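You operate a simulated robot arm through the tools that you are given. There is no shell and no other tool. Be economical: measure what you need, move in short steps, check, and stop when the job is done.

You are at the controls of a simulated robot arm. One attempt, no reset.

Task
Put one of the motors from the top of the grey bench on the top of the side bench. Put the toner bottle that says "yellow" from the top of the side bench on the top of the grey workbench and the toner bottle that says "cyan" on the top of the packing table. Any order will do. Set down upright: motor, toner bottle.

It is judged by the outcome, as a careful person would: the job done as asked, and still so three seconds after it is handed in. It fails if anything else is knocked over, pushed out of place, dropped, spilled or broken.

Robot
A 7-joint arm with a two-finger parallel gripper on a trunk, on a base that drives. Base frame: it is fixed to the floor where the robot stands at the start and does not move with it; the origin is under the middle of the robot, x ahead of it, y to its left, z up. Units: m, degrees, N and s.
Its first joint turns from -166.0 to 166.0 degrees. Places, roughly: toner bottle [-1, -0.75, 1]; top of the grey workbench (201x18 cm) [0.9, 2.54, 0.82]; top of the packing table [-1.4, 1.7, 0.8]; top of the side bench [-1, -0.7, 0.8]. Payload 1.57 kg.
The tool frame sits at the grasp point between the pads (the TCP): z along the fingers, y along the line on which they close. The tips reach 0.03 m beyond it. Largest opening 0.08 m; finger width 0.017, thickness 0.012; the body of the gripper, 0.04 by 0.082 m, starts 0.08 m behind the TCP.
Orientation is that of the tool frame in the base frame, as [roll, pitch, yaw] about the fixed x, y, z axes, in that order (R = Rz(yaw) Ry(pitch) Rx(roll)). With the fingers straight down and closing along the base's y, the tool's x points along the base's -x, its y along +y and its z along -z.

Tools
- The arm moves only by the tool apply_moves. Its argument "plan" is a list of rows, each an object of numbers (a shift or turn left out is 0, a gripper value left out holds the last): "grip": the finger opening in cm, from 0 to 8; "dx", "dy", "dz": the shift along the base's x, y, z in units of 40 mm (1.0 is 40 mm); "ax", "ay", "az": the turn, a rotation vector about the base's x, y, z in units of 6 degrees (1.0 is 6 degrees). In form: [{"grip": .., "dx": .., "dy": .., "dz": .., "ax": .., "ay": .., "az": ..}, ...]. A call has 1 to 8 rows; each row shifts and turns the commanded pose from where the row before left it. A call with a number of a shift or a turn outside -1 to 1 is refused whole. A row lasts 0.2 s, in which the tool goes at most 0.05 m and 8.6 degrees; a call with a longer step from one row to the next is refused whole, and so is a gripper value outside its range. A pose out of reach is approached as far as the arm can. The call stops where the force on the tool passes 40 N (or 10 N more than at its start, if that is more) or the arm is blocked; 0.2 s more then pass. The fingers move at their own pace (about 0.153 m/s each) and stop on an object; they squeeze with about 34 N. The grip force told is the motor's: it shows also when the fingers shut on nothing. Time passes only in rows, and 0.2 s behind the last, so rows that do not move let the fingers close. The reply holds the time, the measured pose of the TCP, the force on the tool along the base axes, the opening and the grip force, in the units named above and with some noise, with the torque about the TCP (base axes, N m) and any sound that the robot's microphone picked up.
- Cameras (640 x 400 px; columns grow to the right, rows downward): "scene" is now at [-0.056, 0.1106, 1.3689]; the picture's right is [-0.88, -0.47, 0.00], its down [-0.27, 0.51, -0.81] and it looks along [0.38, -0.72, -0.58] (base axes); focal length 214 px, centre (320, 200). "wrist" rides on the gripper at [0.072, -0.007, -0.122] in the tool frame; the picture's right is [0.09, 1.00, 0.00], its down [-0.84, 0.08, -0.54] and it looks along [-0.54, 0.05, 0.84] (tool axes); focal length 238 px, centre (320, 200). There is no depth. A picture from a camera that has moved, and an enlarged one, comes with that camera's place and axes in the base frame and with its lens.
- snapshot(camera): a new picture of that camera. The clock stands still meanwhile.
- drive_base(legs): drives the robot by 1 to 6 legs, each [ahead, left, turn to the left] in m, m and degrees, along the robot's own axes; the way and the turn of a leg run together, so that a leg with both is an arc; at most 1.5 m and 180 degrees a leg. The arm and the cameras ride along, it lands a little off, and it stops where it bumps. It gives what a move gives.
- turn_head(pan, tilt): turns the head with the scene camera to pan (to the left, within 143 degrees either way) and tilt (down, from -29 to 69), counted from straight ahead of the robot. It gives what a move gives.
- enlarge(camera, box): a new picture of the part [left, top, right, bottom] of that camera's present view, enlarged. The clock stands still meanwhile.
- finish_job(): hands the job in; it is judged then, once.

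Work in short steps. Places have to be worked out from the pictures, the camera data and where the tool is seen: move nearer, look again, correct. Check each grasp and each placing, and mend what went wrong. You have 165 turns and 108 pictures in all, those below and enlarged ones among them. Open the gripper and draw the arm clear of the work before you hand the job in, unless the task says otherwise; then end with one line.

The tools are called after ">>>" by a JSON object that holds its "method" and its "body". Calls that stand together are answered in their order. apply_moves: Moves the arm, as the interface text tells. Its arguments: {"type":"object","properties":{"plan":{"type":"array","items":{"type":"object","properties":{"grip":{"type":"number"},"dx":{"type":"number"},"dy":{"type":"number"},"dz":{"type":"number"},"ax":{"type":"number"},"ay":{"type":"number"},"az":{"type":"number"}}}}},"required":["plan"]} The other tools are called the same way: drive_base (legs) drives the base; turn_head (pan, tilt) turns the head that bears the scene camera; snapshot (camera) takes a picture; enlarge (camera, box) takes an enlarged picture of a part of a camera's view; finish_job () hands the job in.

At the start:

```text
clock: 0.0
position: [-0.1337, -0.4047, 1.1678]
tcp_rot: [-179.9, 0.0, 180.0]
wrist_force: [0.5, 0.3, 0.2]
wrist_torque: [0.02, 0.03, 0.02]
opening: 0.0799
gripper_force: 0.0
robot x, y, heading: [0.001, 0.0023, 0.1]
head pan, tilt: [-61.9, 35.7]
```

scene: 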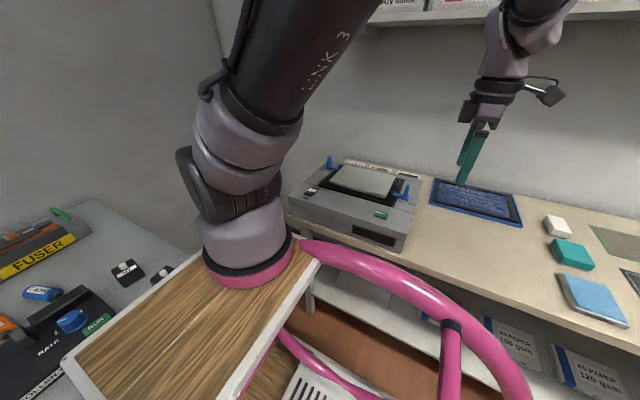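
wrist: 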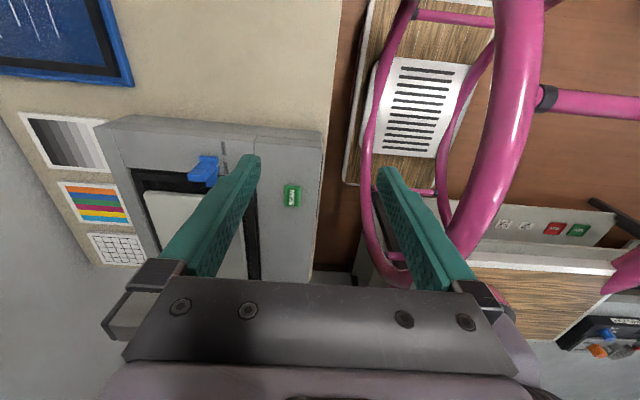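

I see a bench on the robot's right with a printer-like fixture. I'll pan the head around to find the benches.

>>> {"method": "turn_head", "body": {"pan": -125, "tilt": 30}}

>>> {"method": "snapshot", "body": {"camera": "scene"}}

>>> {"method": "turn_head", "body": {"pan": 125, "tilt": 30}}

>>> {"method": "snapshot", "body": {"camera": "scene"}}

>>> {"method": "turn_head", "body": {"pan": 65, "tilt": 25}}

>>> {"method": "snapshot", "body": {"camera": "scene"}}

>>> {"method": "turn_head", "body": {"pan": 0, "tilt": 35}}

>>> {"method": "snapshot", "body": {"camera": "scene"}}

```text
clock: 1.3
position: [-0.1331, -0.4049, 1.1669]
tcp_rot: [180.0, -0.1, 179.9]
wrist_force: [0.5, 0.3, -0.8]
wrist_torque: [-0.02, -0.01, 0.0]
opening: 0.0799
gripper_force: 0.0
robot x, y, heading: [0.0011, 0.0015, 0.1]
head pan, tilt: [-125.0, 30.0]
```

```text
105 pictures are left
camera scene: at [-0.1492, 0.1138, 1.3777], right [-0.82, 0.57, 0.0], down [0.29, 0.41, -0.87], along [-0.5, -0.71, -0.5], focal length 214 px, centre (320, 200)
```

scene: 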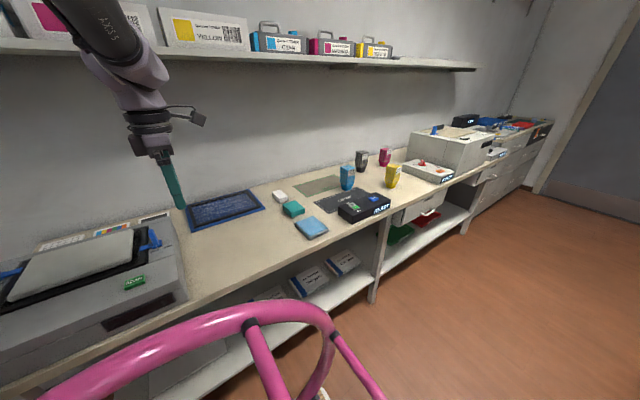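

```text
clock: 4.8
position: [-0.1328, -0.4047, 1.1666]
tcp_rot: [180.0, 0.1, 179.9]
wrist_force: [0.1, -0.5, -0.2]
wrist_torque: [0.04, 0.02, -0.01]
opening: 0.0798
gripper_force: 0.0
robot x, y, heading: [-0.0014, -0.0018, 0.2]
head pan, tilt: [125.0, 30.0]
```

```text
104 pictures are left
camera scene: at [-0.1492, 0.262, 1.3777], right [0.82, 0.57, 0.0], down [0.29, -0.41, -0.87], along [-0.5, 0.71, -0.5], focal length 214 px, centre (320, 200)
```

scene: 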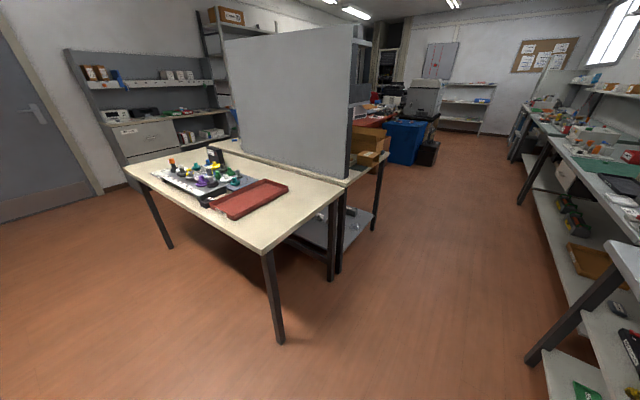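

```text
clock: 6.1
position: [-0.133, -0.4053, 1.1668]
tcp_rot: [-180.0, 0.0, 179.8]
wrist_force: [-0.2, -0.7, -0.5]
wrist_torque: [-0.02, -0.02, 0.0]
opening: 0.08
gripper_force: 0.0
robot x, y, heading: [0.0008, 0.0023, -0.1]
head pan, tilt: [65.0, 25.0]
```

```text
103 pictures are left
camera scene: at [-0.0585, 0.2715, 1.3857], right [0.91, -0.42, 0.0], down [-0.18, -0.38, -0.91], along [0.38, 0.82, -0.42], focal length 214 px, centre (320, 200)
```

scene: 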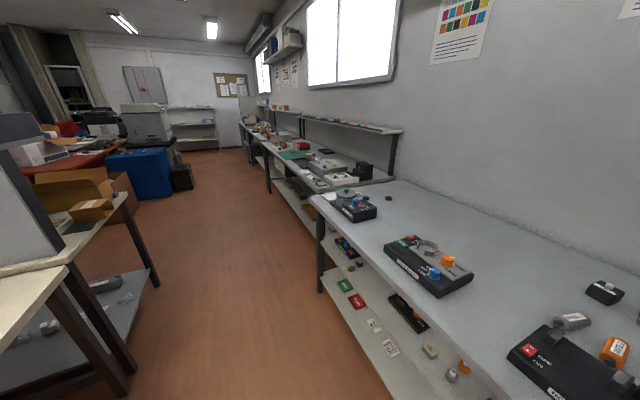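

```text
clock: 7.5
position: [-0.1331, -0.4051, 1.1665]
tcp_rot: [179.9, 0.0, 179.9]
wrist_force: [-0.3, 0.4, 0.5]
wrist_torque: [-0.01, 0.0, -0.01]
opening: 0.0803
gripper_force: 0.1
robot x, y, heading: [0.0023, -0.0005, -0.0]
head pan, tilt: [0.0, 35.0]
```

```text
102 pictures are left
camera scene: at [-0.0093, 0.188, 1.3699], right [0.0, -1.0, 0.0], down [-0.57, 0.0, -0.82], along [0.82, 0.0, -0.57], focal length 214 px, centre (320, 200)
```

scene: 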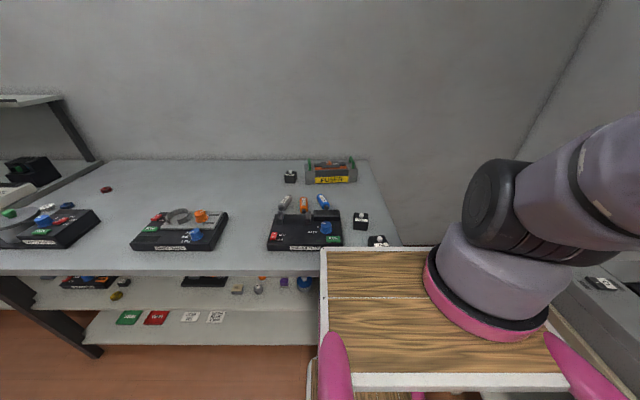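

The bench ahead holds black cubes and some other small parts. I'll enlarge that view, then take other views to find the motors.

>>> {"method": "enlarge", "body": {"camera": "scene", "box": [230, 140, 420, 260]}}

>>> {"method": "turn_head", "body": {"pan": 30, "tilt": 35}}

>>> {"method": "snapshot", "body": {"camera": "scene"}}

>>> {"method": "turn_head", "body": {"pan": 70, "tilt": 25}}

>>> {"method": "enlarge", "body": {"camera": "scene", "box": [240, 90, 440, 215]}}

```text
3.33 times, centred on (325, 200) of scene
camera zoom: at [-0.0093, 0.188, 1.3699], right [0.0, -1.0, 0.0], down [-0.57, 0.0, -0.82], along [0.82, 0.0, -0.57], focal length 715 px, centre (303, 200)
```

zoom: 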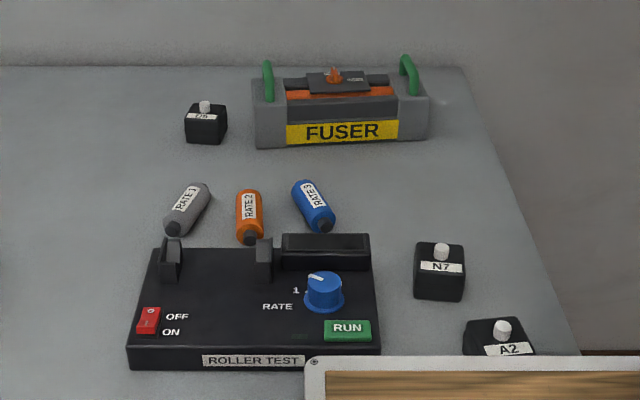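

```text
clock: 8.4
position: [-0.1331, -0.4048, 1.1671]
tcp_rot: [180.0, 0.0, 179.9]
wrist_force: [-0.3, 0.4, 0.4]
wrist_torque: [0.0, -0.01, -0.03]
opening: 0.0797
gripper_force: 0.1
robot x, y, heading: [-0.0009, 0.001, -0.0]
head pan, tilt: [30.0, 35.0]
```

```text
100 pictures are left
camera scene: at [-0.0211, 0.2319, 1.3699], right [0.5, -0.87, 0.0], down [-0.5, -0.29, -0.82], along [0.71, 0.41, -0.57], focal length 214 px, centre (320, 200)
```

scene: 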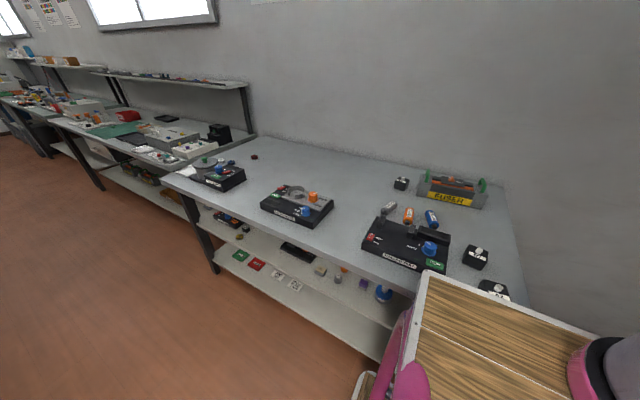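

```text
clock: 9.5
position: [-0.1339, -0.4042, 1.1679]
tcp_rot: [179.9, 0.0, 179.9]
wrist_force: [-0.5, 0.6, 0.0]
wrist_torque: [-0.01, 0.03, -0.02]
opening: 0.0799
gripper_force: 0.2
robot x, y, heading: [0.0066, -0.0018, 0.0]
head pan, tilt: [70.0, 25.0]
```

```text
3.20 times, centred on (340, 152) of scene
camera zoom: at [-0.0658, 0.2745, 1.3856], right [0.94, -0.34, 0.0], down [-0.14, -0.4, -0.91], along [0.31, 0.85, -0.42], focal length 686 px, centre (256, 352)
```

zoom: 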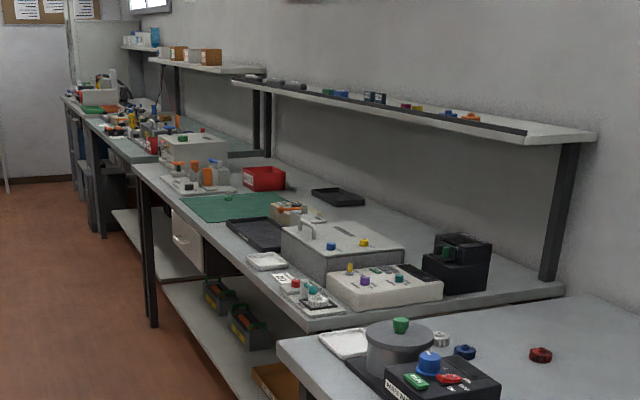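

The motors are the black cubes with a shaft, labelled N7, A2 and so on, on the grey bench ahead. The bottles are near (-0.95,-0.73) on the side bench. The floor behind looks clear, so I'll back up along the side bench and look at the bottle labels.

>>> {"method": "drive_base", "body": {"legs": [[-0.85, 0, 0]]}}

>>> {"method": "turn_head", "body": {"pan": -95, "tilt": 35}}

>>> {"method": "snapshot", "body": {"camera": "scene"}}

>>> {"method": "snapshot", "body": {"camera": "wrist"}}

```text
clock: 14.0
position: [-0.9787, -0.4027, 1.1673]
tcp_rot: [180.0, 0.1, 179.7]
wrist_force: [0.0, 0.2, -0.4]
wrist_torque: [-0.01, -0.01, -0.01]
opening: 0.0801
gripper_force: 0.1
robot x, y, heading: [-0.8484, 0.0001, 0.0]
head pan, tilt: [70.0, 25.0]
```

```text
clock: 16.5
position: [-0.9784, -0.4019, 1.1667]
tcp_rot: [-180.0, -0.1, 179.6]
wrist_force: [-0.2, -0.1, 0.2]
wrist_torque: [0.02, -0.02, 0.01]
opening: 0.0799
gripper_force: 0.0
robot x, y, heading: [-0.8424, 0.0035, -0.2]
head pan, tilt: [-95.0, 35.0]
```

```text
98 pictures are left
camera scene: at [-0.9489, 0.1022, 1.3699], right [-1.0, 0.09, 0.0], down [0.05, 0.57, -0.82], along [-0.07, -0.82, -0.57], focal length 214 px, centre (320, 200)
```

scene: 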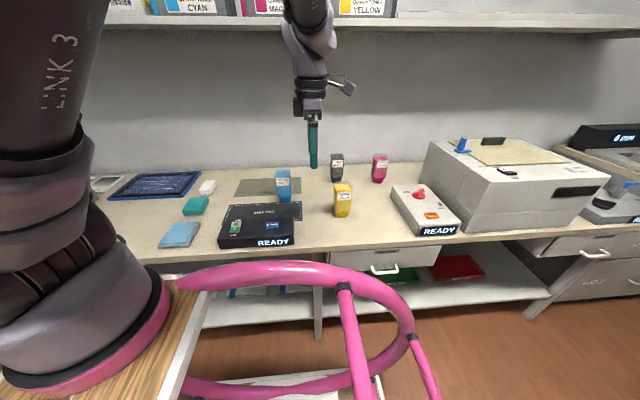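

```text
97 pictures are left
camera wrist: at [-1.0495, -0.4082, 1.2894], right [-0.09, 1.0, 0.0], down [0.84, 0.07, 0.54], along [0.54, 0.05, -0.84], focal length 238 px, centre (320, 200)
```

wrist: 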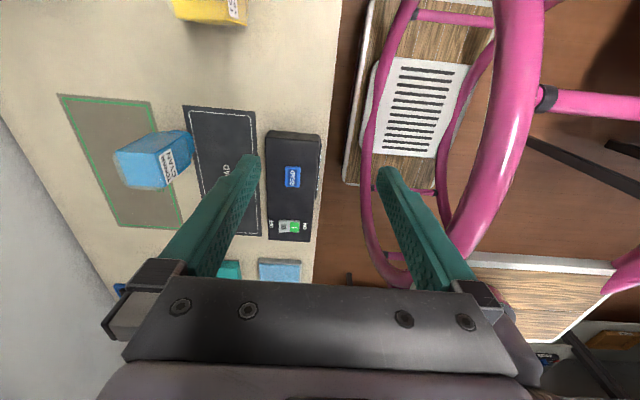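

>>> {"method": "enlarge", "body": {"camera": "scene", "box": [200, 130, 440, 260]}}

>>> {"method": "enlarge", "body": {"camera": "scene", "box": [260, 145, 400, 225]}}

```text
2.67 times, centred on (320, 195) of scene
camera zoom: at [-0.9489, 0.1022, 1.3699], right [-1.0, 0.09, 0.0], down [0.05, 0.57, -0.82], along [-0.07, -0.82, -0.57], focal length 572 px, centre (320, 213)
```

zoom: 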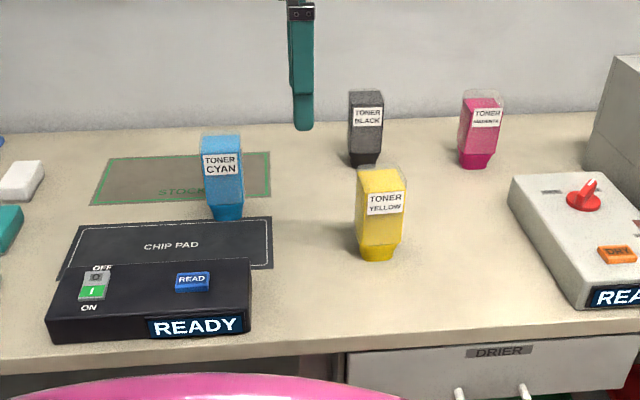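

```text
4.57 times, centred on (330, 185) of scene
camera zoom: at [-0.9489, 0.1022, 1.3699], right [-1.0, 0.09, 0.0], down [0.05, 0.57, -0.82], along [-0.07, -0.82, -0.57], focal length 980 px, centre (274, 269)
```

zoom: 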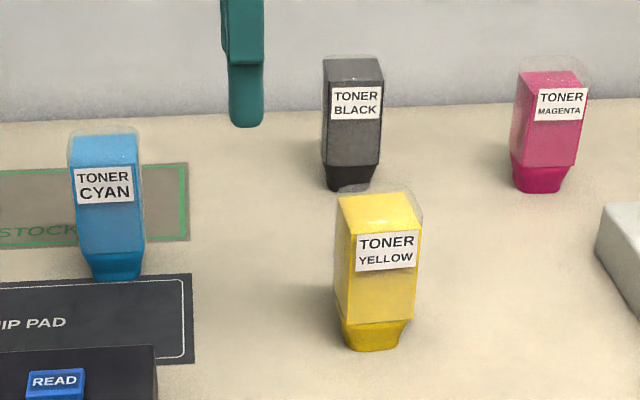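

The labels read CYAN on the blue bottle and YELLOW on the yellow one. Triangulating puts the cyan bottle at about (-0.868,-0.654), with the bench top at z≈0.85 and the bottle top at ≈0.98. I'll move above cyan.

>>> {"method": "apply_moves", "body": {"plan": [{"dx": 0.39, "dy": -0.88}, {"dx": 0.39, "dy": -0.88}, {"dx": 0.39, "dy": -0.88}, {"dx": 0.39, "dy": -0.88}, {"dx": 0.39, "dy": -0.88}, {"dx": 0.39, "dy": -0.88}, {"dx": 0.39, "dy": -0.88}]}}

>>> {"method": "snapshot", "body": {"camera": "wrist"}}

>>> {"method": "enlarge", "body": {"camera": "scene", "box": [200, 80, 440, 230]}}

```text
clock: 18.1
position: [-0.8699, -0.6488, 1.1671]
tcp_rot: [-179.9, 0.0, 179.8]
wrist_force: [-0.9, 1.8, 0.0]
wrist_torque: [-0.06, -0.03, 0.0]
opening: 0.08
gripper_force: 0.0
robot x, y, heading: [-0.845, 0.0022, -0.2]
head pan, tilt: [-95.0, 35.0]
```

```text
94 pictures are left
camera wrist: at [-0.9409, -0.6547, 1.2899], right [-0.09, 1.0, 0.0], down [0.84, 0.07, 0.54], along [0.54, 0.05, -0.84], focal length 238 px, centre (320, 200)
```

wrist: 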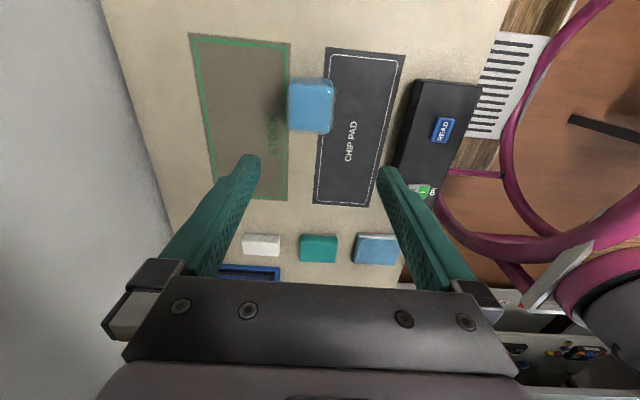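

```text
2.67 times, centred on (320, 155) of scene
camera zoom: at [-0.9491, 0.1026, 1.3698], right [-1.0, 0.09, 0.0], down [0.05, 0.57, -0.82], along [-0.07, -0.82, -0.57], focal length 572 px, centre (320, 320)
```

zoom: 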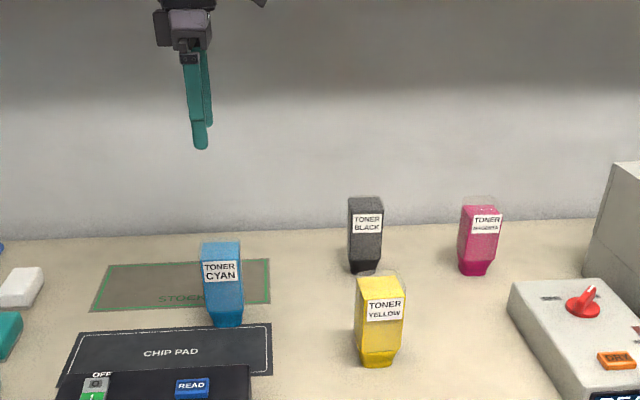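

The bottle top centre computes to about (-0.88,-0.655), with a width along y of about 5.5 cm, so it fits. I'll lower to just above the top and check.

>>> {"method": "apply_moves", "body": {"plan": [{"dx": -0.1, "dy": -0.07, "dz": -0.85}, {"dx": -0.1, "dy": -0.07, "dz": -0.85}, {"dz": -0.85}, {"dz": -0.85}]}}

>>> {"method": "snapshot", "body": {"camera": "wrist"}}

>>> {"method": "enlarge", "body": {"camera": "scene", "box": [200, 80, 440, 230]}}

```text
clock: 19.1
position: [-0.8777, -0.6558, 1.0324]
tcp_rot: [180.0, -0.1, 179.7]
wrist_force: [-1.0, 0.4, 0.3]
wrist_torque: [0.0, 0.06, -0.02]
opening: 0.0801
gripper_force: 0.1
robot x, y, heading: [-0.8458, 0.0026, -0.1]
head pan, tilt: [-95.0, 35.0]
```

```text
92 pictures are left
camera wrist: at [-0.9481, -0.6606, 1.1532], right [-0.09, 1.0, 0.0], down [0.84, 0.07, 0.54], along [0.54, 0.05, -0.84], focal length 238 px, centre (320, 200)
```

wrist: 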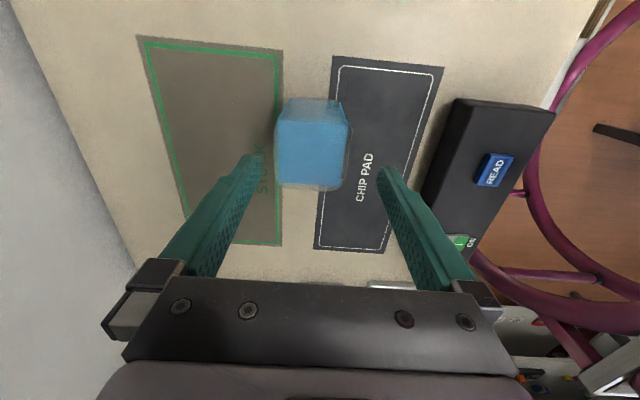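

```text
2.67 times, centred on (320, 155) of scene
camera zoom: at [-0.9488, 0.1023, 1.3699], right [-1.0, 0.09, 0.0], down [0.05, 0.57, -0.82], along [-0.07, -0.82, -0.57], focal length 572 px, centre (320, 320)
```

zoom: 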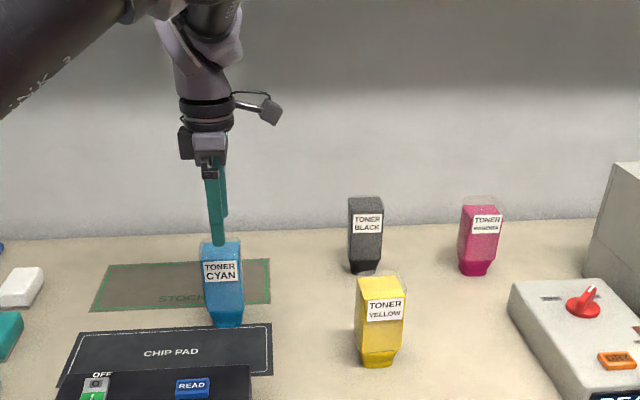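

The bottle is centred between the fingers to within about 4 mm. I'll nudge -y, descend to z≈0.935 and close.

>>> {"method": "apply_moves", "body": {"plan": [{"dx": -0.07, "dy": -0.1, "dz": -0.6}, {"dz": -0.6}, {"dz": -0.6}, {"dz": -0.6}, {"grip": 4}, {"grip": 2}, {"grip": 2}, {"grip": 2}]}}

>>> {"method": "snapshot", "body": {"camera": "wrist"}}

>>> {"method": "enlarge", "body": {"camera": "scene", "box": [200, 80, 440, 230]}}

```text
clock: 20.9
position: [-0.8813, -0.6598, 0.9349]
tcp_rot: [179.9, 0.0, 179.7]
wrist_force: [-1.0, -0.4, -0.2]
wrist_torque: [-0.01, -0.04, -0.01]
opening: 0.0619
gripper_force: 34.7
robot x, y, heading: [-0.844, 0.0046, -0.0]
head pan, tilt: [-95.0, 35.0]
```

```text
90 pictures are left
camera wrist: at [-0.9507, -0.6651, 1.0571], right [-0.09, 1.0, 0.0], down [0.84, 0.07, 0.54], along [0.54, 0.05, -0.84], focal length 238 px, centre (320, 200)
```

wrist: 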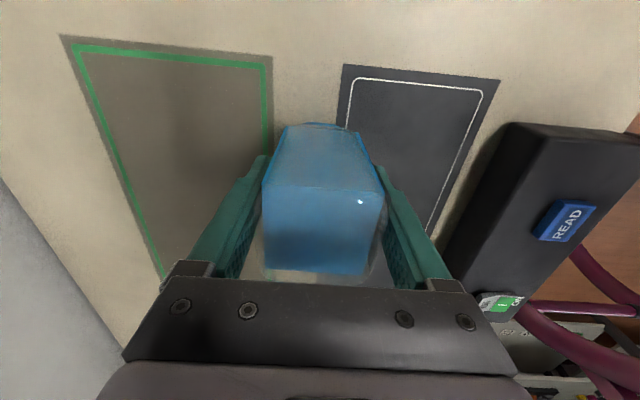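

```text
2.67 times, centred on (320, 155) of scene
camera zoom: at [-0.9489, 0.1021, 1.3699], right [-1.0, 0.09, 0.0], down [0.05, 0.57, -0.82], along [-0.07, -0.82, -0.57], focal length 572 px, centre (320, 320)
```

zoom: 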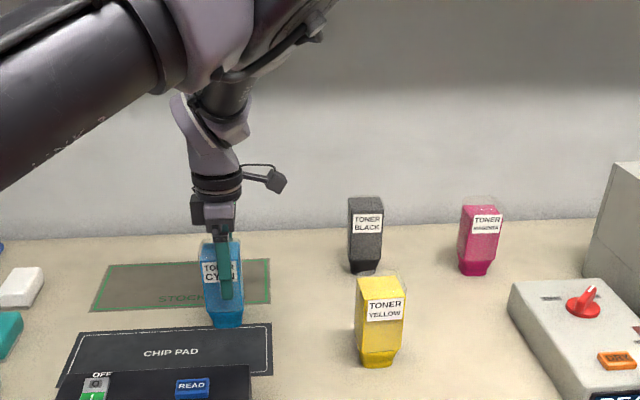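

It's gripped at 6.2 cm with a full squeeze. I'll lift and check.

>>> {"method": "apply_moves", "body": {"plan": [{"dz": 0.5}, {"dz": 0.8}, {"dz": 0.9}, {"dz": 0.9}, {"dz": 0.9}, {"dz": 0.9}, {"dz": 0.9}]}}

>>> {"method": "enlarge", "body": {"camera": "scene", "box": [180, 20, 440, 230]}}

>>> {"method": "turn_head", "body": {"pan": 100, "tilt": 30}}

>>> {"method": "snapshot", "body": {"camera": "scene"}}

```text
clock: 22.5
position: [-0.882, -0.6594, 1.1665]
tcp_rot: [-180.0, 0.0, 179.7]
wrist_force: [-0.5, -0.3, -0.9]
wrist_torque: [-0.01, -0.01, -0.04]
opening: 0.0617
gripper_force: 33.7
robot x, y, heading: [-0.8456, -0.0008, -0.3]
head pan, tilt: [-95.0, 35.0]
```

```text
1.90 times, centred on (310, 125) of scene
camera zoom: at [-0.949, 0.1019, 1.3699], right [-1.0, 0.09, 0.0], down [0.05, 0.57, -0.82], along [-0.07, -0.82, -0.57], focal length 408 px, centre (339, 343)
```

zoom: 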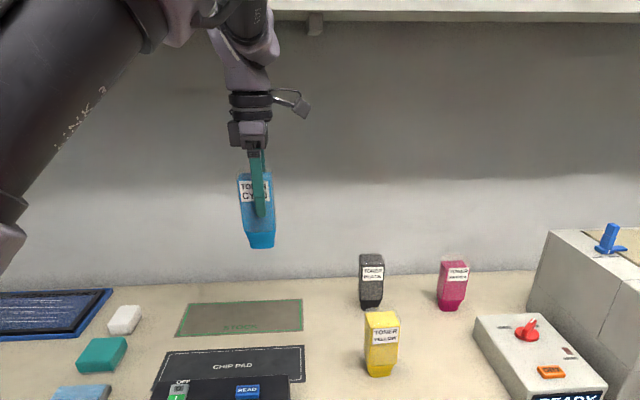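

```text
clock: 25.4
position: [-0.8808, -0.6585, 1.1662]
tcp_rot: [179.9, 0.0, 179.7]
wrist_force: [-0.2, -0.2, -1.9]
wrist_torque: [-0.01, 0.01, -0.01]
opening: 0.0617
gripper_force: 33.9
robot x, y, heading: [-0.8439, 0.0023, -0.1]
head pan, tilt: [100.0, 30.0]
```

```text
87 pictures are left
camera scene: at [-0.9562, 0.2789, 1.3777], right [0.99, 0.17, 0.0], down [0.08, -0.49, -0.87], along [-0.15, 0.85, -0.5], focal length 214 px, centre (320, 200)
```

scene: 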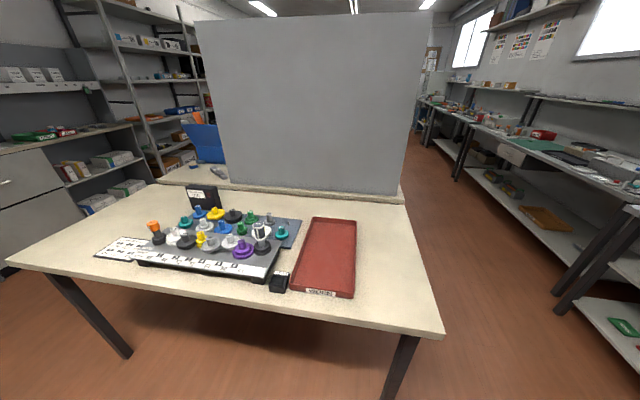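

The bottle is held. By geometry the near table with gears spans y 0.63–1.39. The listed packing table centre at y≈1.7 therefore matches the table behind the partition, the one with cardboard boxes. I'll retract, drive to the aisle, turn to face +y and look at it closely.

>>> {"method": "apply_moves", "body": {"plan": [{"dz": 0.8}, {"dz": 0.8, "dy": 0.4}, {"dx": -0.4, "dy": 0.9, "dz": 0.4}, {"dx": -0.4, "dy": 0.9}, {"dx": -0.5, "dy": 0.9}, {"dx": -0.5, "dy": 0.9}, {"dx": -0.5, "dy": 0.9}, {"dx": -0.3, "dy": 0.9}]}}

>>> {"method": "drive_base", "body": {"legs": [[0.7, 0.08, 0], [0, 0, 90]]}}

>>> {"method": "turn_head", "body": {"pan": 30, "tilt": 30}}

>>> {"method": "snapshot", "body": {"camera": "scene"}}

```text
clock: 27.2
position: [-0.9852, -0.4267, 1.2456]
tcp_rot: [180.0, 0.1, 179.7]
wrist_force: [0.2, -0.7, -1.0]
wrist_torque: [0.06, 0.04, 0.01]
opening: 0.062
gripper_force: 33.7
robot x, y, heading: [-0.8443, 0.0003, -0.2]
head pan, tilt: [100.0, 30.0]
```

```text
clock: 34.9
position: [0.2783, -0.0601, 1.2459]
tcp_rot: [-180.0, 0.0, -90.1]
wrist_force: [-0.6, -0.1, -1.6]
wrist_torque: [0.02, -0.01, 0.0]
opening: 0.062
gripper_force: 34.3
robot x, y, heading: [-0.1483, 0.0791, 90.1]
head pan, tilt: [100.0, 30.0]
```

```text
clock: 36.3
position: [0.2784, -0.0608, 1.2463]
tcp_rot: [-180.0, 0.0, -90.1]
wrist_force: [0.0, -0.1, -2.0]
wrist_torque: [-0.02, -0.03, 0.0]
opening: 0.0617
gripper_force: 33.9
robot x, y, heading: [-0.1503, 0.0781, 90.5]
head pan, tilt: [30.0, 30.0]
```

```text
86 pictures are left
camera scene: at [-0.3829, 0.0554, 1.3777], right [0.87, 0.5, 0.0], down [0.25, -0.43, -0.87], along [-0.43, 0.75, -0.5], focal length 214 px, centre (320, 200)
```

scene: 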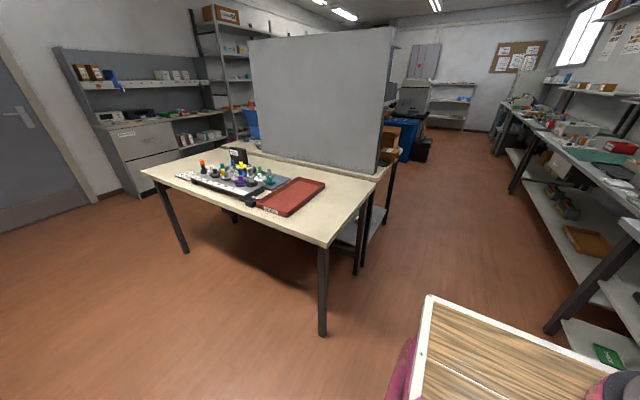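

The aisle is clear. I'll drive ahead along +y and look left at the second table.

>>> {"method": "drive_base", "body": {"legs": [[1.35, 0, 0]]}}

>>> {"method": "turn_head", "body": {"pan": 60, "tilt": 40}}

>>> {"method": "snapshot", "body": {"camera": "scene"}}

>>> {"method": "turn_head", "body": {"pan": -45, "tilt": 35}}

>>> {"method": "snapshot", "body": {"camera": "scene"}}

```text
clock: 43.0
position: [0.2707, 1.2953, 1.247]
tcp_rot: [-179.9, 0.0, -89.4]
wrist_force: [-0.6, -0.7, -1.7]
wrist_torque: [-0.01, 0.0, -0.02]
opening: 0.0618
gripper_force: 33.6
robot x, y, heading: [-0.1554, 1.4293, 90.6]
head pan, tilt: [30.0, 30.0]
```

```text
clock: 44.0
position: [0.2715, 1.294, 1.2459]
tcp_rot: [180.0, 0.1, -89.3]
wrist_force: [0.3, -0.5, -1.5]
wrist_torque: [-0.04, 0.01, -0.01]
opening: 0.0618
gripper_force: 34.6
robot x, y, heading: [-0.1576, 1.4285, 90.6]
head pan, tilt: [60.0, 40.0]
```

```text
85 pictures are left
camera scene: at [-0.4188, 1.3653, 1.3624], right [0.49, 0.87, 0.0], down [0.56, -0.31, -0.77], along [-0.67, 0.38, -0.64], focal length 214 px, centre (320, 200)
```

scene: 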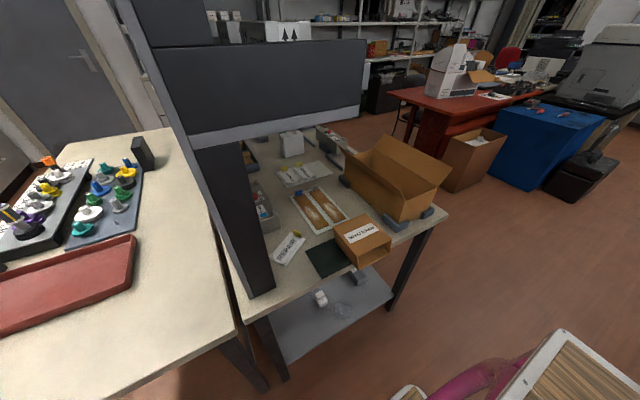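

```text
clock: 45.8
position: [0.2714, 1.2944, 1.2471]
tcp_rot: [-180.0, 0.0, -89.2]
wrist_force: [0.0, 0.5, -1.6]
wrist_torque: [-0.01, -0.01, 0.01]
opening: 0.0619
gripper_force: 33.9
robot x, y, heading: [-0.1624, 1.4269, 90.9]
head pan, tilt: [-45.0, 35.0]
```

```text
84 pictures are left
camera scene: at [-0.2832, 1.3868, 1.3699], right [0.72, -0.7, 0.0], down [-0.4, -0.41, -0.82], along [0.57, 0.59, -0.57], focal length 214 px, centre (320, 200)
```

scene: 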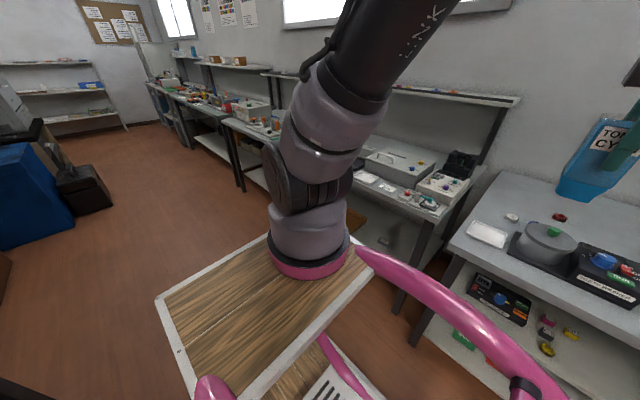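

That is the packing table: it has cartons and labels. I'll look for a free spot on it.

>>> {"method": "turn_head", "body": {"pan": 60, "tilt": 40}}

>>> {"method": "enlarge", "body": {"camera": "scene", "box": [220, 120, 460, 300]}}

```text
clock: 47.6
position: [0.2712, 1.2954, 1.2479]
tcp_rot: [-180.0, 0.0, -89.3]
wrist_force: [0.5, -0.5, -2.1]
wrist_torque: [-0.02, -0.01, 0.0]
opening: 0.0618
gripper_force: 34.5
robot x, y, heading: [-0.1546, 1.4298, 90.7]
head pan, tilt: [60.0, 40.0]
```

```text
2.22 times, centred on (340, 210) of scene
camera zoom: at [-0.4188, 1.3653, 1.3623], right [0.49, 0.87, 0.0], down [0.56, -0.31, -0.77], along [-0.67, 0.37, -0.64], focal length 477 px, centre (276, 178)
```

zoom: 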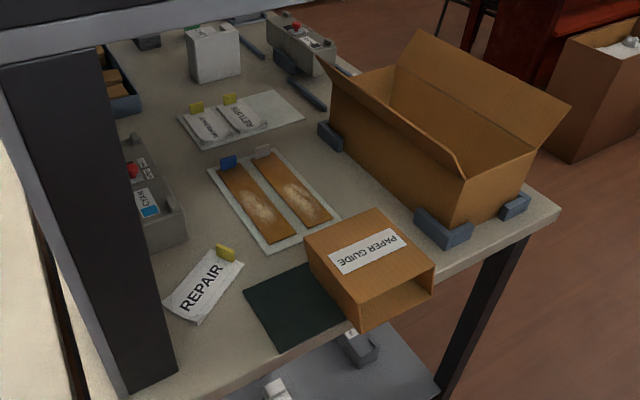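

Spot A, at about (-0.725,1.475) on the table corner between the partition, the tag and the dark pad, is the best free place. I'll drive to the open floor at y≈2.7, turn 180° so that the arm points at the table, and come back beside it.

>>> {"method": "drive_base", "body": {"legs": [[1.3, 0.1, 0], [0, 0, 180]]}}

```text
clock: 61.5
position: [-0.7032, 2.855, 1.2463]
tcp_rot: [-180.0, 0.0, 91.4]
wrist_force: [0.0, -0.1, -2.1]
wrist_torque: [0.01, 0.0, 0.02]
opening: 0.0619
gripper_force: 33.9
robot x, y, heading: [-0.2673, 2.7281, -88.4]
head pan, tilt: [60.0, 40.0]
```

>>> {"method": "drive_base", "body": {"legs": [[1.12, 0.1, -1.6]]}}

>>> {"method": "turn_head", "body": {"pan": -80, "tilt": 45}}

>>> {"method": "snapshot", "body": {"camera": "scene"}}

>>> {"method": "snapshot", "body": {"camera": "wrist"}}

```text
clock: 67.3
position: [-0.5858, 1.7503, 1.247]
tcp_rot: [-180.0, -0.1, 89.9]
wrist_force: [0.3, 0.1, -2.7]
wrist_torque: [0.0, -0.03, -0.01]
opening: 0.0617
gripper_force: 34.1
robot x, y, heading: [-0.1561, 1.612, -89.8]
head pan, tilt: [60.0, 40.0]
```

```text
clock: 69.5
position: [-0.5853, 1.7505, 1.2466]
tcp_rot: [180.0, 0.0, 90.0]
wrist_force: [-0.6, 1.2, -2.9]
wrist_torque: [-0.01, -0.01, 0.0]
opening: 0.0616
gripper_force: 34.1
robot x, y, heading: [-0.1589, 1.6093, -90.1]
head pan, tilt: [-80.0, 45.0]
```

```text
82 pictures are left
camera scene: at [-0.0451, 1.6954, 1.3551], right [-0.17, 0.98, 0.0], down [0.7, 0.12, -0.71], along [-0.7, -0.12, -0.71], focal length 214 px, centre (320, 200)
```

scene: 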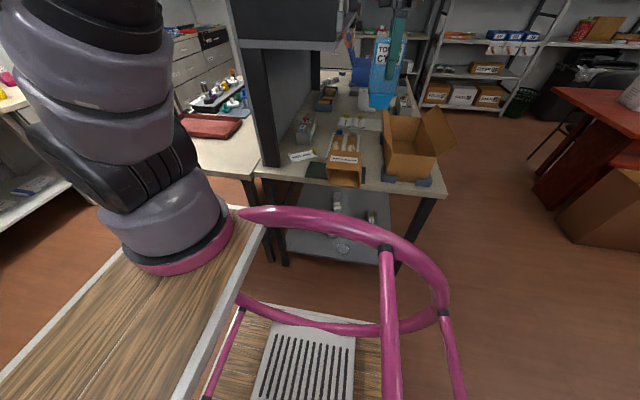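

```text
81 pictures are left
camera wrist: at [-0.5912, 1.8227, 1.3688], right [1.0, 0.09, 0.0], down [0.08, -0.84, 0.54], along [0.05, -0.54, -0.84], focal length 238 px, centre (320, 200)
```

wrist: 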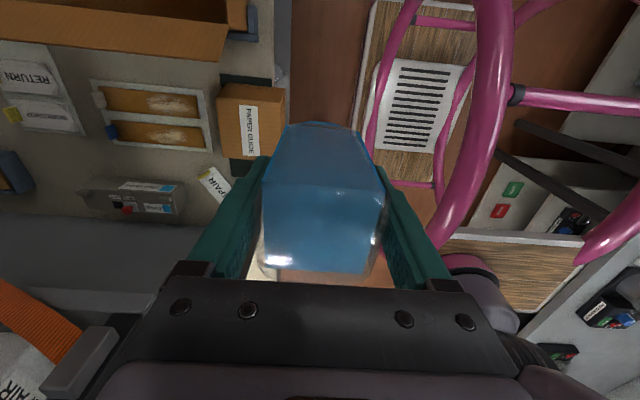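

The views show the table edge at x≈-0.68 and the top at z≈0.82. The shoulder sits rather close to the partition line, so I'll raise the tool a little and back the robot up 0.2 m for a better approach angle.

>>> {"method": "apply_moves", "body": {"plan": [{"dz": 0.8}, {"dz": 0.5}]}}

>>> {"method": "drive_base", "body": {"legs": [[-0.2, 0, 0]]}}

>>> {"method": "turn_head", "body": {"pan": -60, "tilt": 38}}

>>> {"method": "snapshot", "body": {"camera": "scene"}}

```text
clock: 70.1
position: [-0.5863, 1.7495, 1.2984]
tcp_rot: [180.0, 0.0, 89.9]
wrist_force: [0.0, -0.2, -2.4]
wrist_torque: [0.06, -0.02, 0.02]
opening: 0.0618
gripper_force: 34.0
robot x, y, heading: [-0.1626, 1.6136, -89.7]
head pan, tilt: [-80.0, 45.0]
```

```text
clock: 71.7
position: [-0.5869, 1.949, 1.2989]
tcp_rot: [-180.0, 0.0, 90.1]
wrist_force: [0.1, -0.1, -1.4]
wrist_torque: [0.02, 0.03, 0.0]
opening: 0.0619
gripper_force: 33.4
robot x, y, heading: [-0.1607, 1.8128, -89.6]
head pan, tilt: [-80.0, 45.0]
```

```text
clock: 72.5
position: [-0.5868, 1.9481, 1.2981]
tcp_rot: [179.9, 0.0, 90.2]
wrist_force: [-0.6, 0.2, -1.7]
wrist_torque: [0.0, 0.01, 0.01]
opening: 0.0619
gripper_force: 34.4
robot x, y, heading: [-0.1598, 1.8142, -90.1]
head pan, tilt: [-60.0, 38.0]
```

```text
80 pictures are left
camera scene: at [-0.0402, 1.8668, 1.3653], right [-0.5, 0.87, 0.0], down [0.53, 0.31, -0.79], along [-0.68, -0.4, -0.62], focal length 214 px, centre (320, 200)
```

scene: 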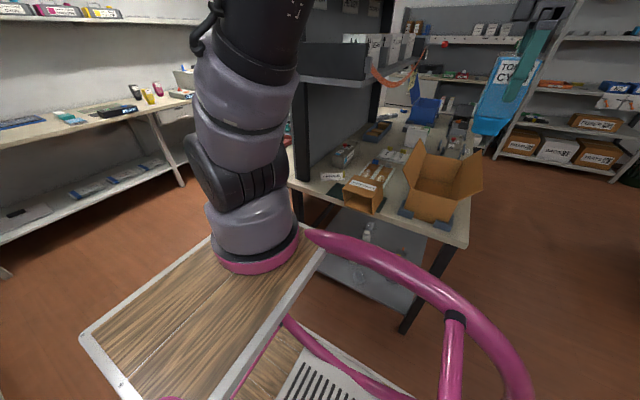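

I now see a shelf mounted on the partition, with its corner at about (-0.70,1.61,1.24), overhanging spot A, so a top-down approach there is blocked. I'll survey the rest of the table from above.

>>> {"method": "snapshot", "body": {"camera": "wrist"}}

>>> {"method": "enlarge", "body": {"camera": "scene", "box": [280, 60, 500, 240]}}

```text
79 pictures are left
camera wrist: at [-0.5925, 2.0216, 1.4204], right [1.0, 0.09, 0.0], down [0.08, -0.84, 0.54], along [0.05, -0.54, -0.84], focal length 238 px, centre (320, 200)
```

wrist: 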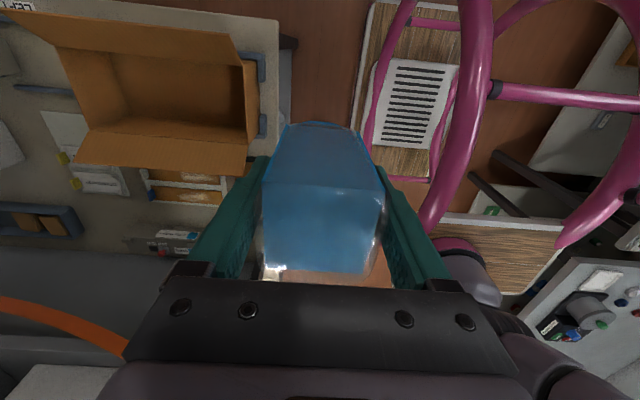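

```text
2.22 times, centred on (390, 150) of scene
camera zoom: at [-0.0402, 1.8668, 1.3653], right [-0.5, 0.87, 0.0], down [0.53, 0.31, -0.79], along [-0.68, -0.4, -0.62], focal length 477 px, centre (164, 311)
```

zoom: 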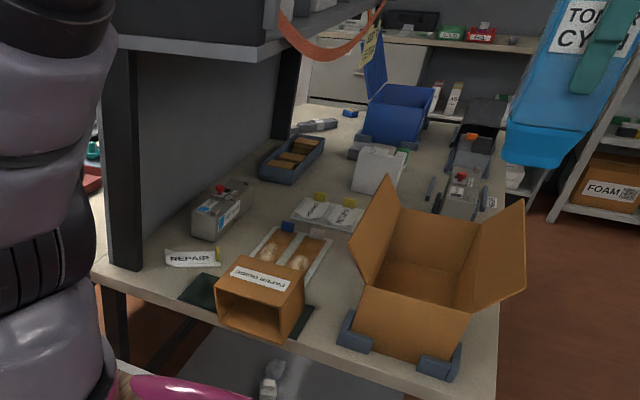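

The near half of the table is crowded. The back part, on the north side beyond the big carton, looks freer, so I'll drive around to the north side with the arm pointing south and inspect it.

>>> {"method": "drive_base", "body": {"legs": [[-0.95, 0, 0], [0, 0, 90], [-0.75, 0, 0]]}}

>>> {"method": "turn_head", "body": {"pan": -100, "tilt": 40}}

>>> {"method": "snapshot", "body": {"camera": "scene"}}

>>> {"method": "snapshot", "body": {"camera": "wrist"}}

```text
clock: 85.0
position: [-1.0462, 2.3412, 1.2982]
tcp_rot: [-180.0, 0.1, 179.5]
wrist_force: [-0.1, 0.0, -2.3]
wrist_torque: [-0.02, 0.01, -0.03]
opening: 0.0616
gripper_force: 34.2
robot x, y, heading: [-0.9046, 2.7673, -0.2]
head pan, tilt: [-60.0, 38.0]
```

```text
clock: 86.0
position: [-1.0461, 2.3425, 1.2983]
tcp_rot: [180.0, 0.0, 179.6]
wrist_force: [-0.4, -1.0, -1.4]
wrist_torque: [-0.04, 0.03, 0.0]
opening: 0.0619
gripper_force: 33.5
robot x, y, heading: [-0.9014, 2.7723, -0.3]
head pan, tilt: [-100.0, 40.0]
```

```text
77 pictures are left
camera scene: at [-1.0148, 2.8749, 1.3623], right [-0.98, 0.18, 0.0], down [0.12, 0.63, -0.77], along [-0.14, -0.75, -0.64], focal length 214 px, centre (320, 200)
```

scene: 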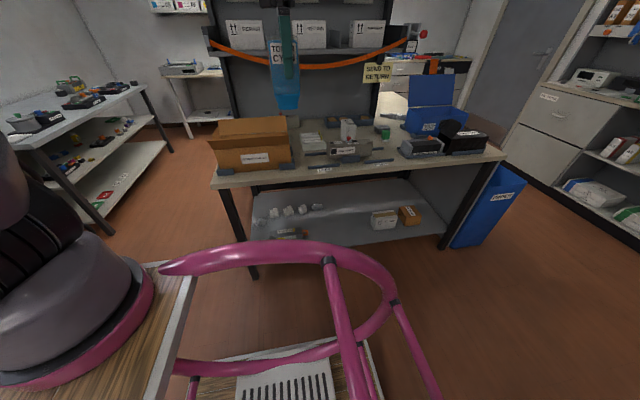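

```text
76 pictures are left
camera wrist: at [-1.1159, 2.3362, 1.4204], right [-0.08, 1.0, 0.0], down [0.84, 0.07, 0.54], along [0.54, 0.04, -0.84], focal length 238 px, centre (320, 200)
```

wrist: 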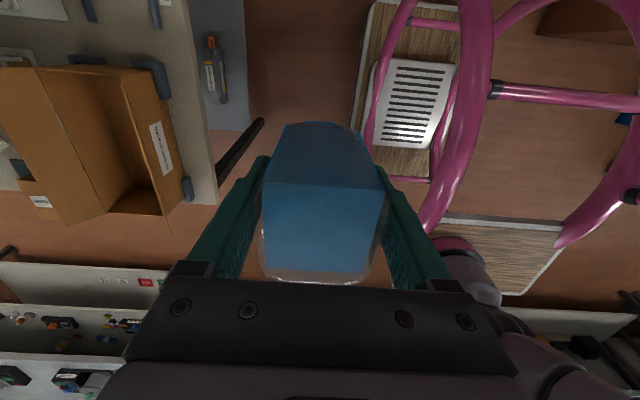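

Let me enlarge the table from this north side.

>>> {"method": "enlarge", "body": {"camera": "scene", "box": [200, 60, 520, 200]}}

>>> {"method": "enlarge", "body": {"camera": "scene", "box": [280, 100, 420, 190]}}

```text
2.00 times, centred on (360, 130) of scene
camera zoom: at [-1.0148, 2.8749, 1.3623], right [-0.98, 0.18, 0.0], down [0.12, 0.63, -0.77], along [-0.14, -0.75, -0.64], focal length 429 px, centre (240, 340)
```

zoom: 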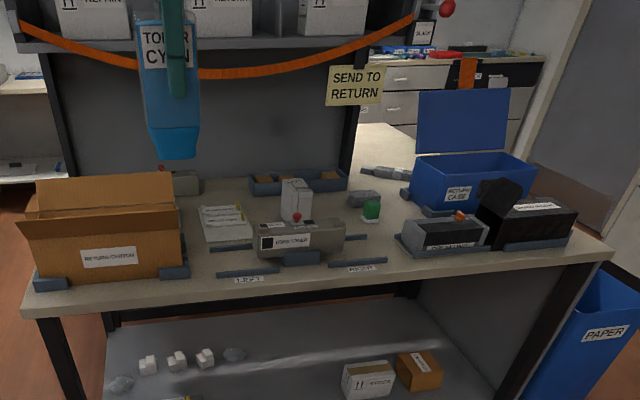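

```text
4.44 times, centred on (350, 145) of scene
camera zoom: at [-1.0148, 2.8749, 1.3623], right [-0.98, 0.18, 0.0], down [0.12, 0.63, -0.77], along [-0.14, -0.75, -0.64], focal length 953 px, centre (187, 444)
```

zoom: 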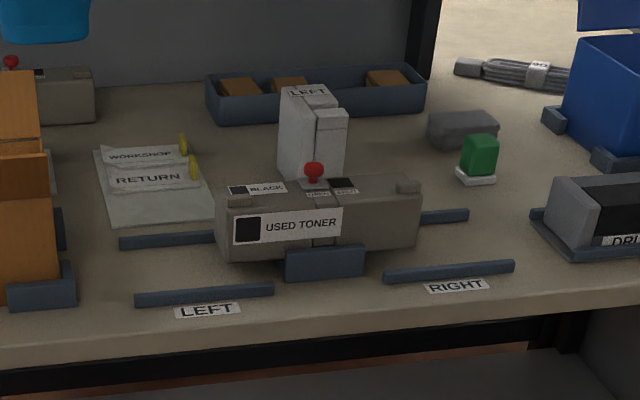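

There is a good free patch at about (-1.58,1.91) between the rail ends, the green item and the drum box, clear of the overhead shelf. I'll drive back 0.6 m so it's directly to my right.

>>> {"method": "drive_base", "body": {"legs": [[-0.6, -0.08, 0]]}}

>>> {"method": "snapshot", "body": {"camera": "scene"}}

>>> {"method": "enlarge", "body": {"camera": "scene", "box": [200, 100, 380, 210]}}

>>> {"method": "snapshot", "body": {"camera": "wrist"}}

```text
clock: 89.4
position: [-1.6432, 2.2665, 1.2973]
tcp_rot: [179.9, -0.1, 179.6]
wrist_force: [-0.5, -0.4, -2.0]
wrist_torque: [0.01, 0.0, 0.02]
opening: 0.0621
gripper_force: 34.1
robot x, y, heading: [-1.5056, 2.6974, -0.4]
head pan, tilt: [-100.0, 40.0]
```

```text
73 pictures are left
camera scene: at [-1.6143, 2.799, 1.3623], right [-0.98, 0.18, 0.0], down [0.12, 0.63, -0.77], along [-0.14, -0.75, -0.64], focal length 214 px, centre (320, 200)
```

scene: 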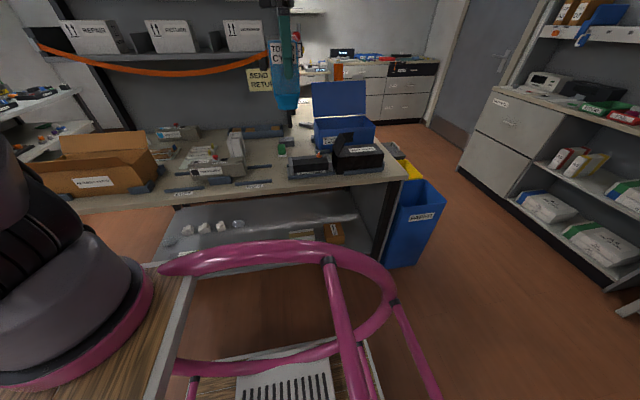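

```text
3.56 times, centred on (290, 155) of scene
camera zoom: at [-1.6143, 2.799, 1.3623], right [-0.98, 0.18, 0.0], down [0.12, 0.63, -0.77], along [-0.14, -0.75, -0.64], focal length 763 px, centre (427, 360)
```

zoom: 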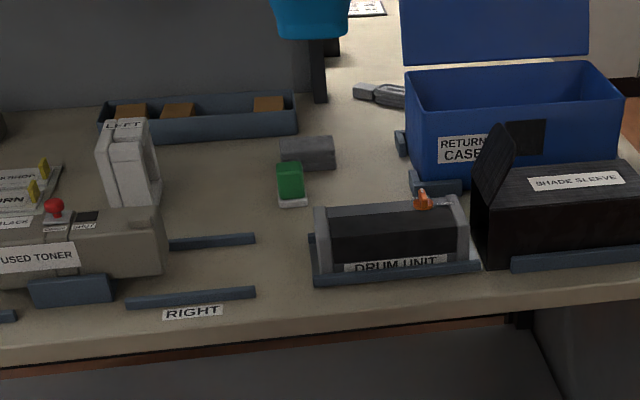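

```text
71 pictures are left
camera wrist: at [-1.7147, 2.2602, 1.4204], right [-0.08, 1.0, 0.0], down [0.84, 0.07, 0.54], along [0.54, 0.05, -0.84], focal length 238 px, centre (320, 200)
```

wrist: 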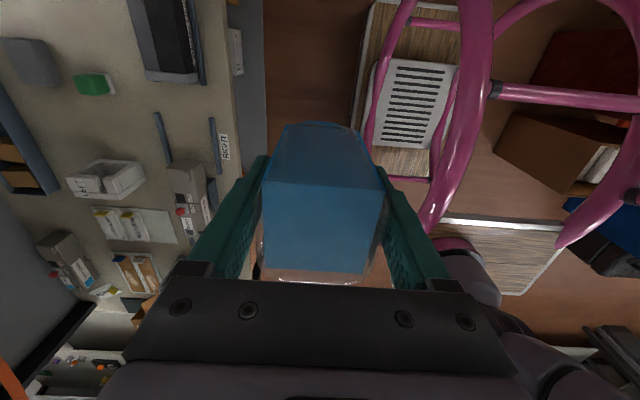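

From above, the spot (-1.505,1.81) has about 7–9 cm clear all round. I'll shift the base 0.12 m to the right for comfortable reach, then move the bottle over the spot at height.

>>> {"method": "drive_base", "body": {"legs": [[0, -0.12, 0]]}}

>>> {"method": "apply_moves", "body": {"plan": [{"dx": 0.43, "dy": -0.9}, {"dx": 0.43, "dy": -0.9}, {"dx": 0.43, "dy": -0.9}, {"dx": 0.43, "dy": -0.9}, {"dx": 0.43, "dy": -0.9}, {"dx": 0.43, "dy": -0.9}, {"dx": 0.43, "dy": -0.9}, {"dx": 0.43, "dy": -0.9}]}}

>>> {"method": "enlarge", "body": {"camera": "scene", "box": [160, 40, 400, 210]}}

>>> {"method": "snapshot", "body": {"camera": "wrist"}}

```text
clock: 90.7
position: [-1.6451, 2.1459, 1.2979]
tcp_rot: [180.0, -0.1, 179.7]
wrist_force: [0.0, 0.6, -0.8]
wrist_torque: [0.03, -0.02, 0.0]
opening: 0.0618
gripper_force: 33.1
robot x, y, heading: [-1.5064, 2.5763, -0.3]
head pan, tilt: [-100.0, 40.0]
```

```text
clock: 92.5
position: [-1.5073, 1.8582, 1.2978]
tcp_rot: [180.0, 0.0, 179.5]
wrist_force: [-0.1, 0.3, -1.1]
wrist_torque: [-0.03, -0.04, 0.0]
opening: 0.0618
gripper_force: 33.6
robot x, y, heading: [-1.5025, 2.5719, -0.4]
head pan, tilt: [-100.0, 40.0]
```

```text
2.35 times, centred on (280, 125) of scene
camera zoom: at [-1.6153, 2.6789, 1.3623], right [-0.98, 0.18, 0.0], down [0.12, 0.63, -0.77], along [-0.14, -0.75, -0.64], focal length 505 px, centre (414, 376)
```

zoom: 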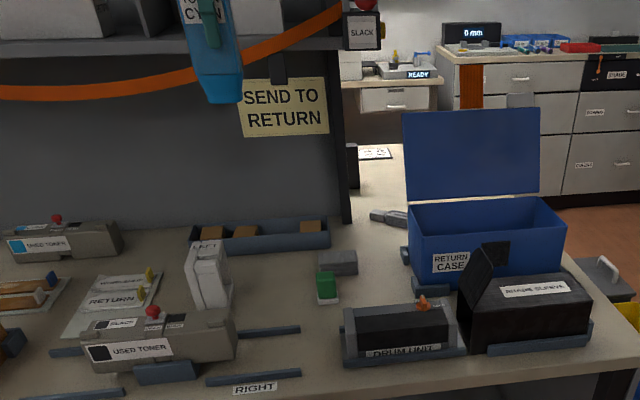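

```text
69 pictures are left
camera wrist: at [-1.5781, 1.853, 1.4209], right [-0.08, 1.0, 0.0], down [0.84, 0.07, 0.54], along [0.54, 0.05, -0.84], focal length 238 px, centre (320, 200)
```

wrist: 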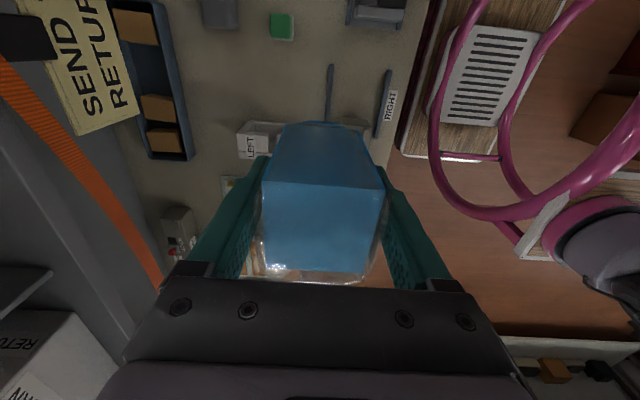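

Positions are confirmed. I'll shift slightly to (-1.52,1.815) and descend to just above the table.

>>> {"method": "apply_moves", "body": {"plan": [{"dx": -0.16, "dy": -0.54, "dz": -0.7}, {"dx": -0.16, "dy": -0.54, "dz": -0.8}, {"dz": -0.95}, {"dz": -0.95}, {"dz": -0.95}, {"dz": -0.95}, {"dz": -0.95}, {"dz": -0.95}]}}

>>> {"method": "enlarge", "body": {"camera": "scene", "box": [200, 90, 340, 200]}}

>>> {"method": "snapshot", "body": {"camera": "wrist"}}

```text
clock: 94.3
position: [-1.5194, 1.8151, 1.0107]
tcp_rot: [-179.9, 0.0, 179.6]
wrist_force: [0.7, 0.0, -0.8]
wrist_torque: [-0.01, 0.03, 0.02]
opening: 0.0618
gripper_force: 34.1
robot x, y, heading: [-1.5071, 2.5762, -0.3]
head pan, tilt: [-100.0, 40.0]
```

```text
3.64 times, centred on (270, 145) of scene
camera zoom: at [-1.6149, 2.6786, 1.3623], right [-0.98, 0.18, 0.0], down [0.12, 0.63, -0.77], along [-0.14, -0.75, -0.64], focal length 780 px, centre (502, 400)
```

zoom: 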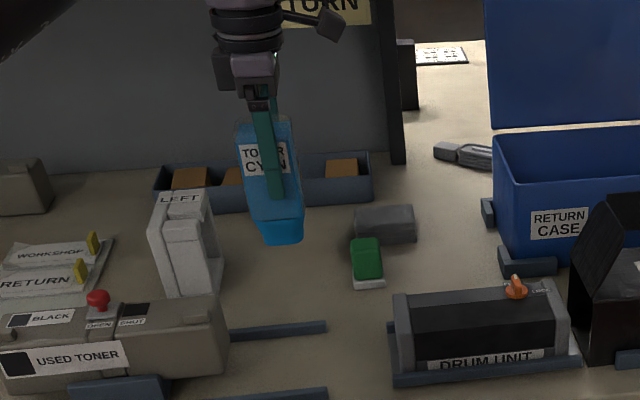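

```text
67 pictures are left
camera wrist: at [-1.5901, 1.8097, 1.1325], right [-0.09, 1.0, 0.0], down [0.84, 0.07, 0.54], along [0.54, 0.05, -0.84], focal length 238 px, centre (320, 200)
```

wrist: 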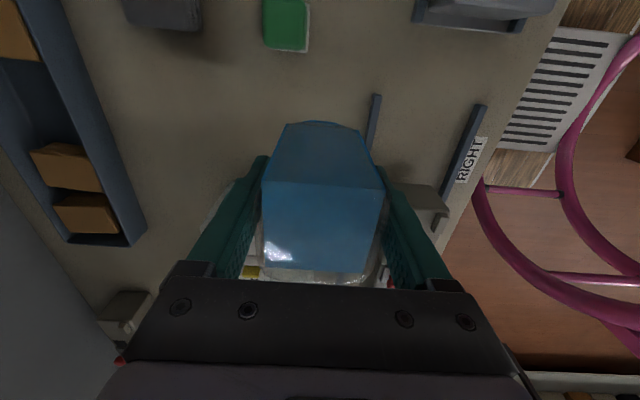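

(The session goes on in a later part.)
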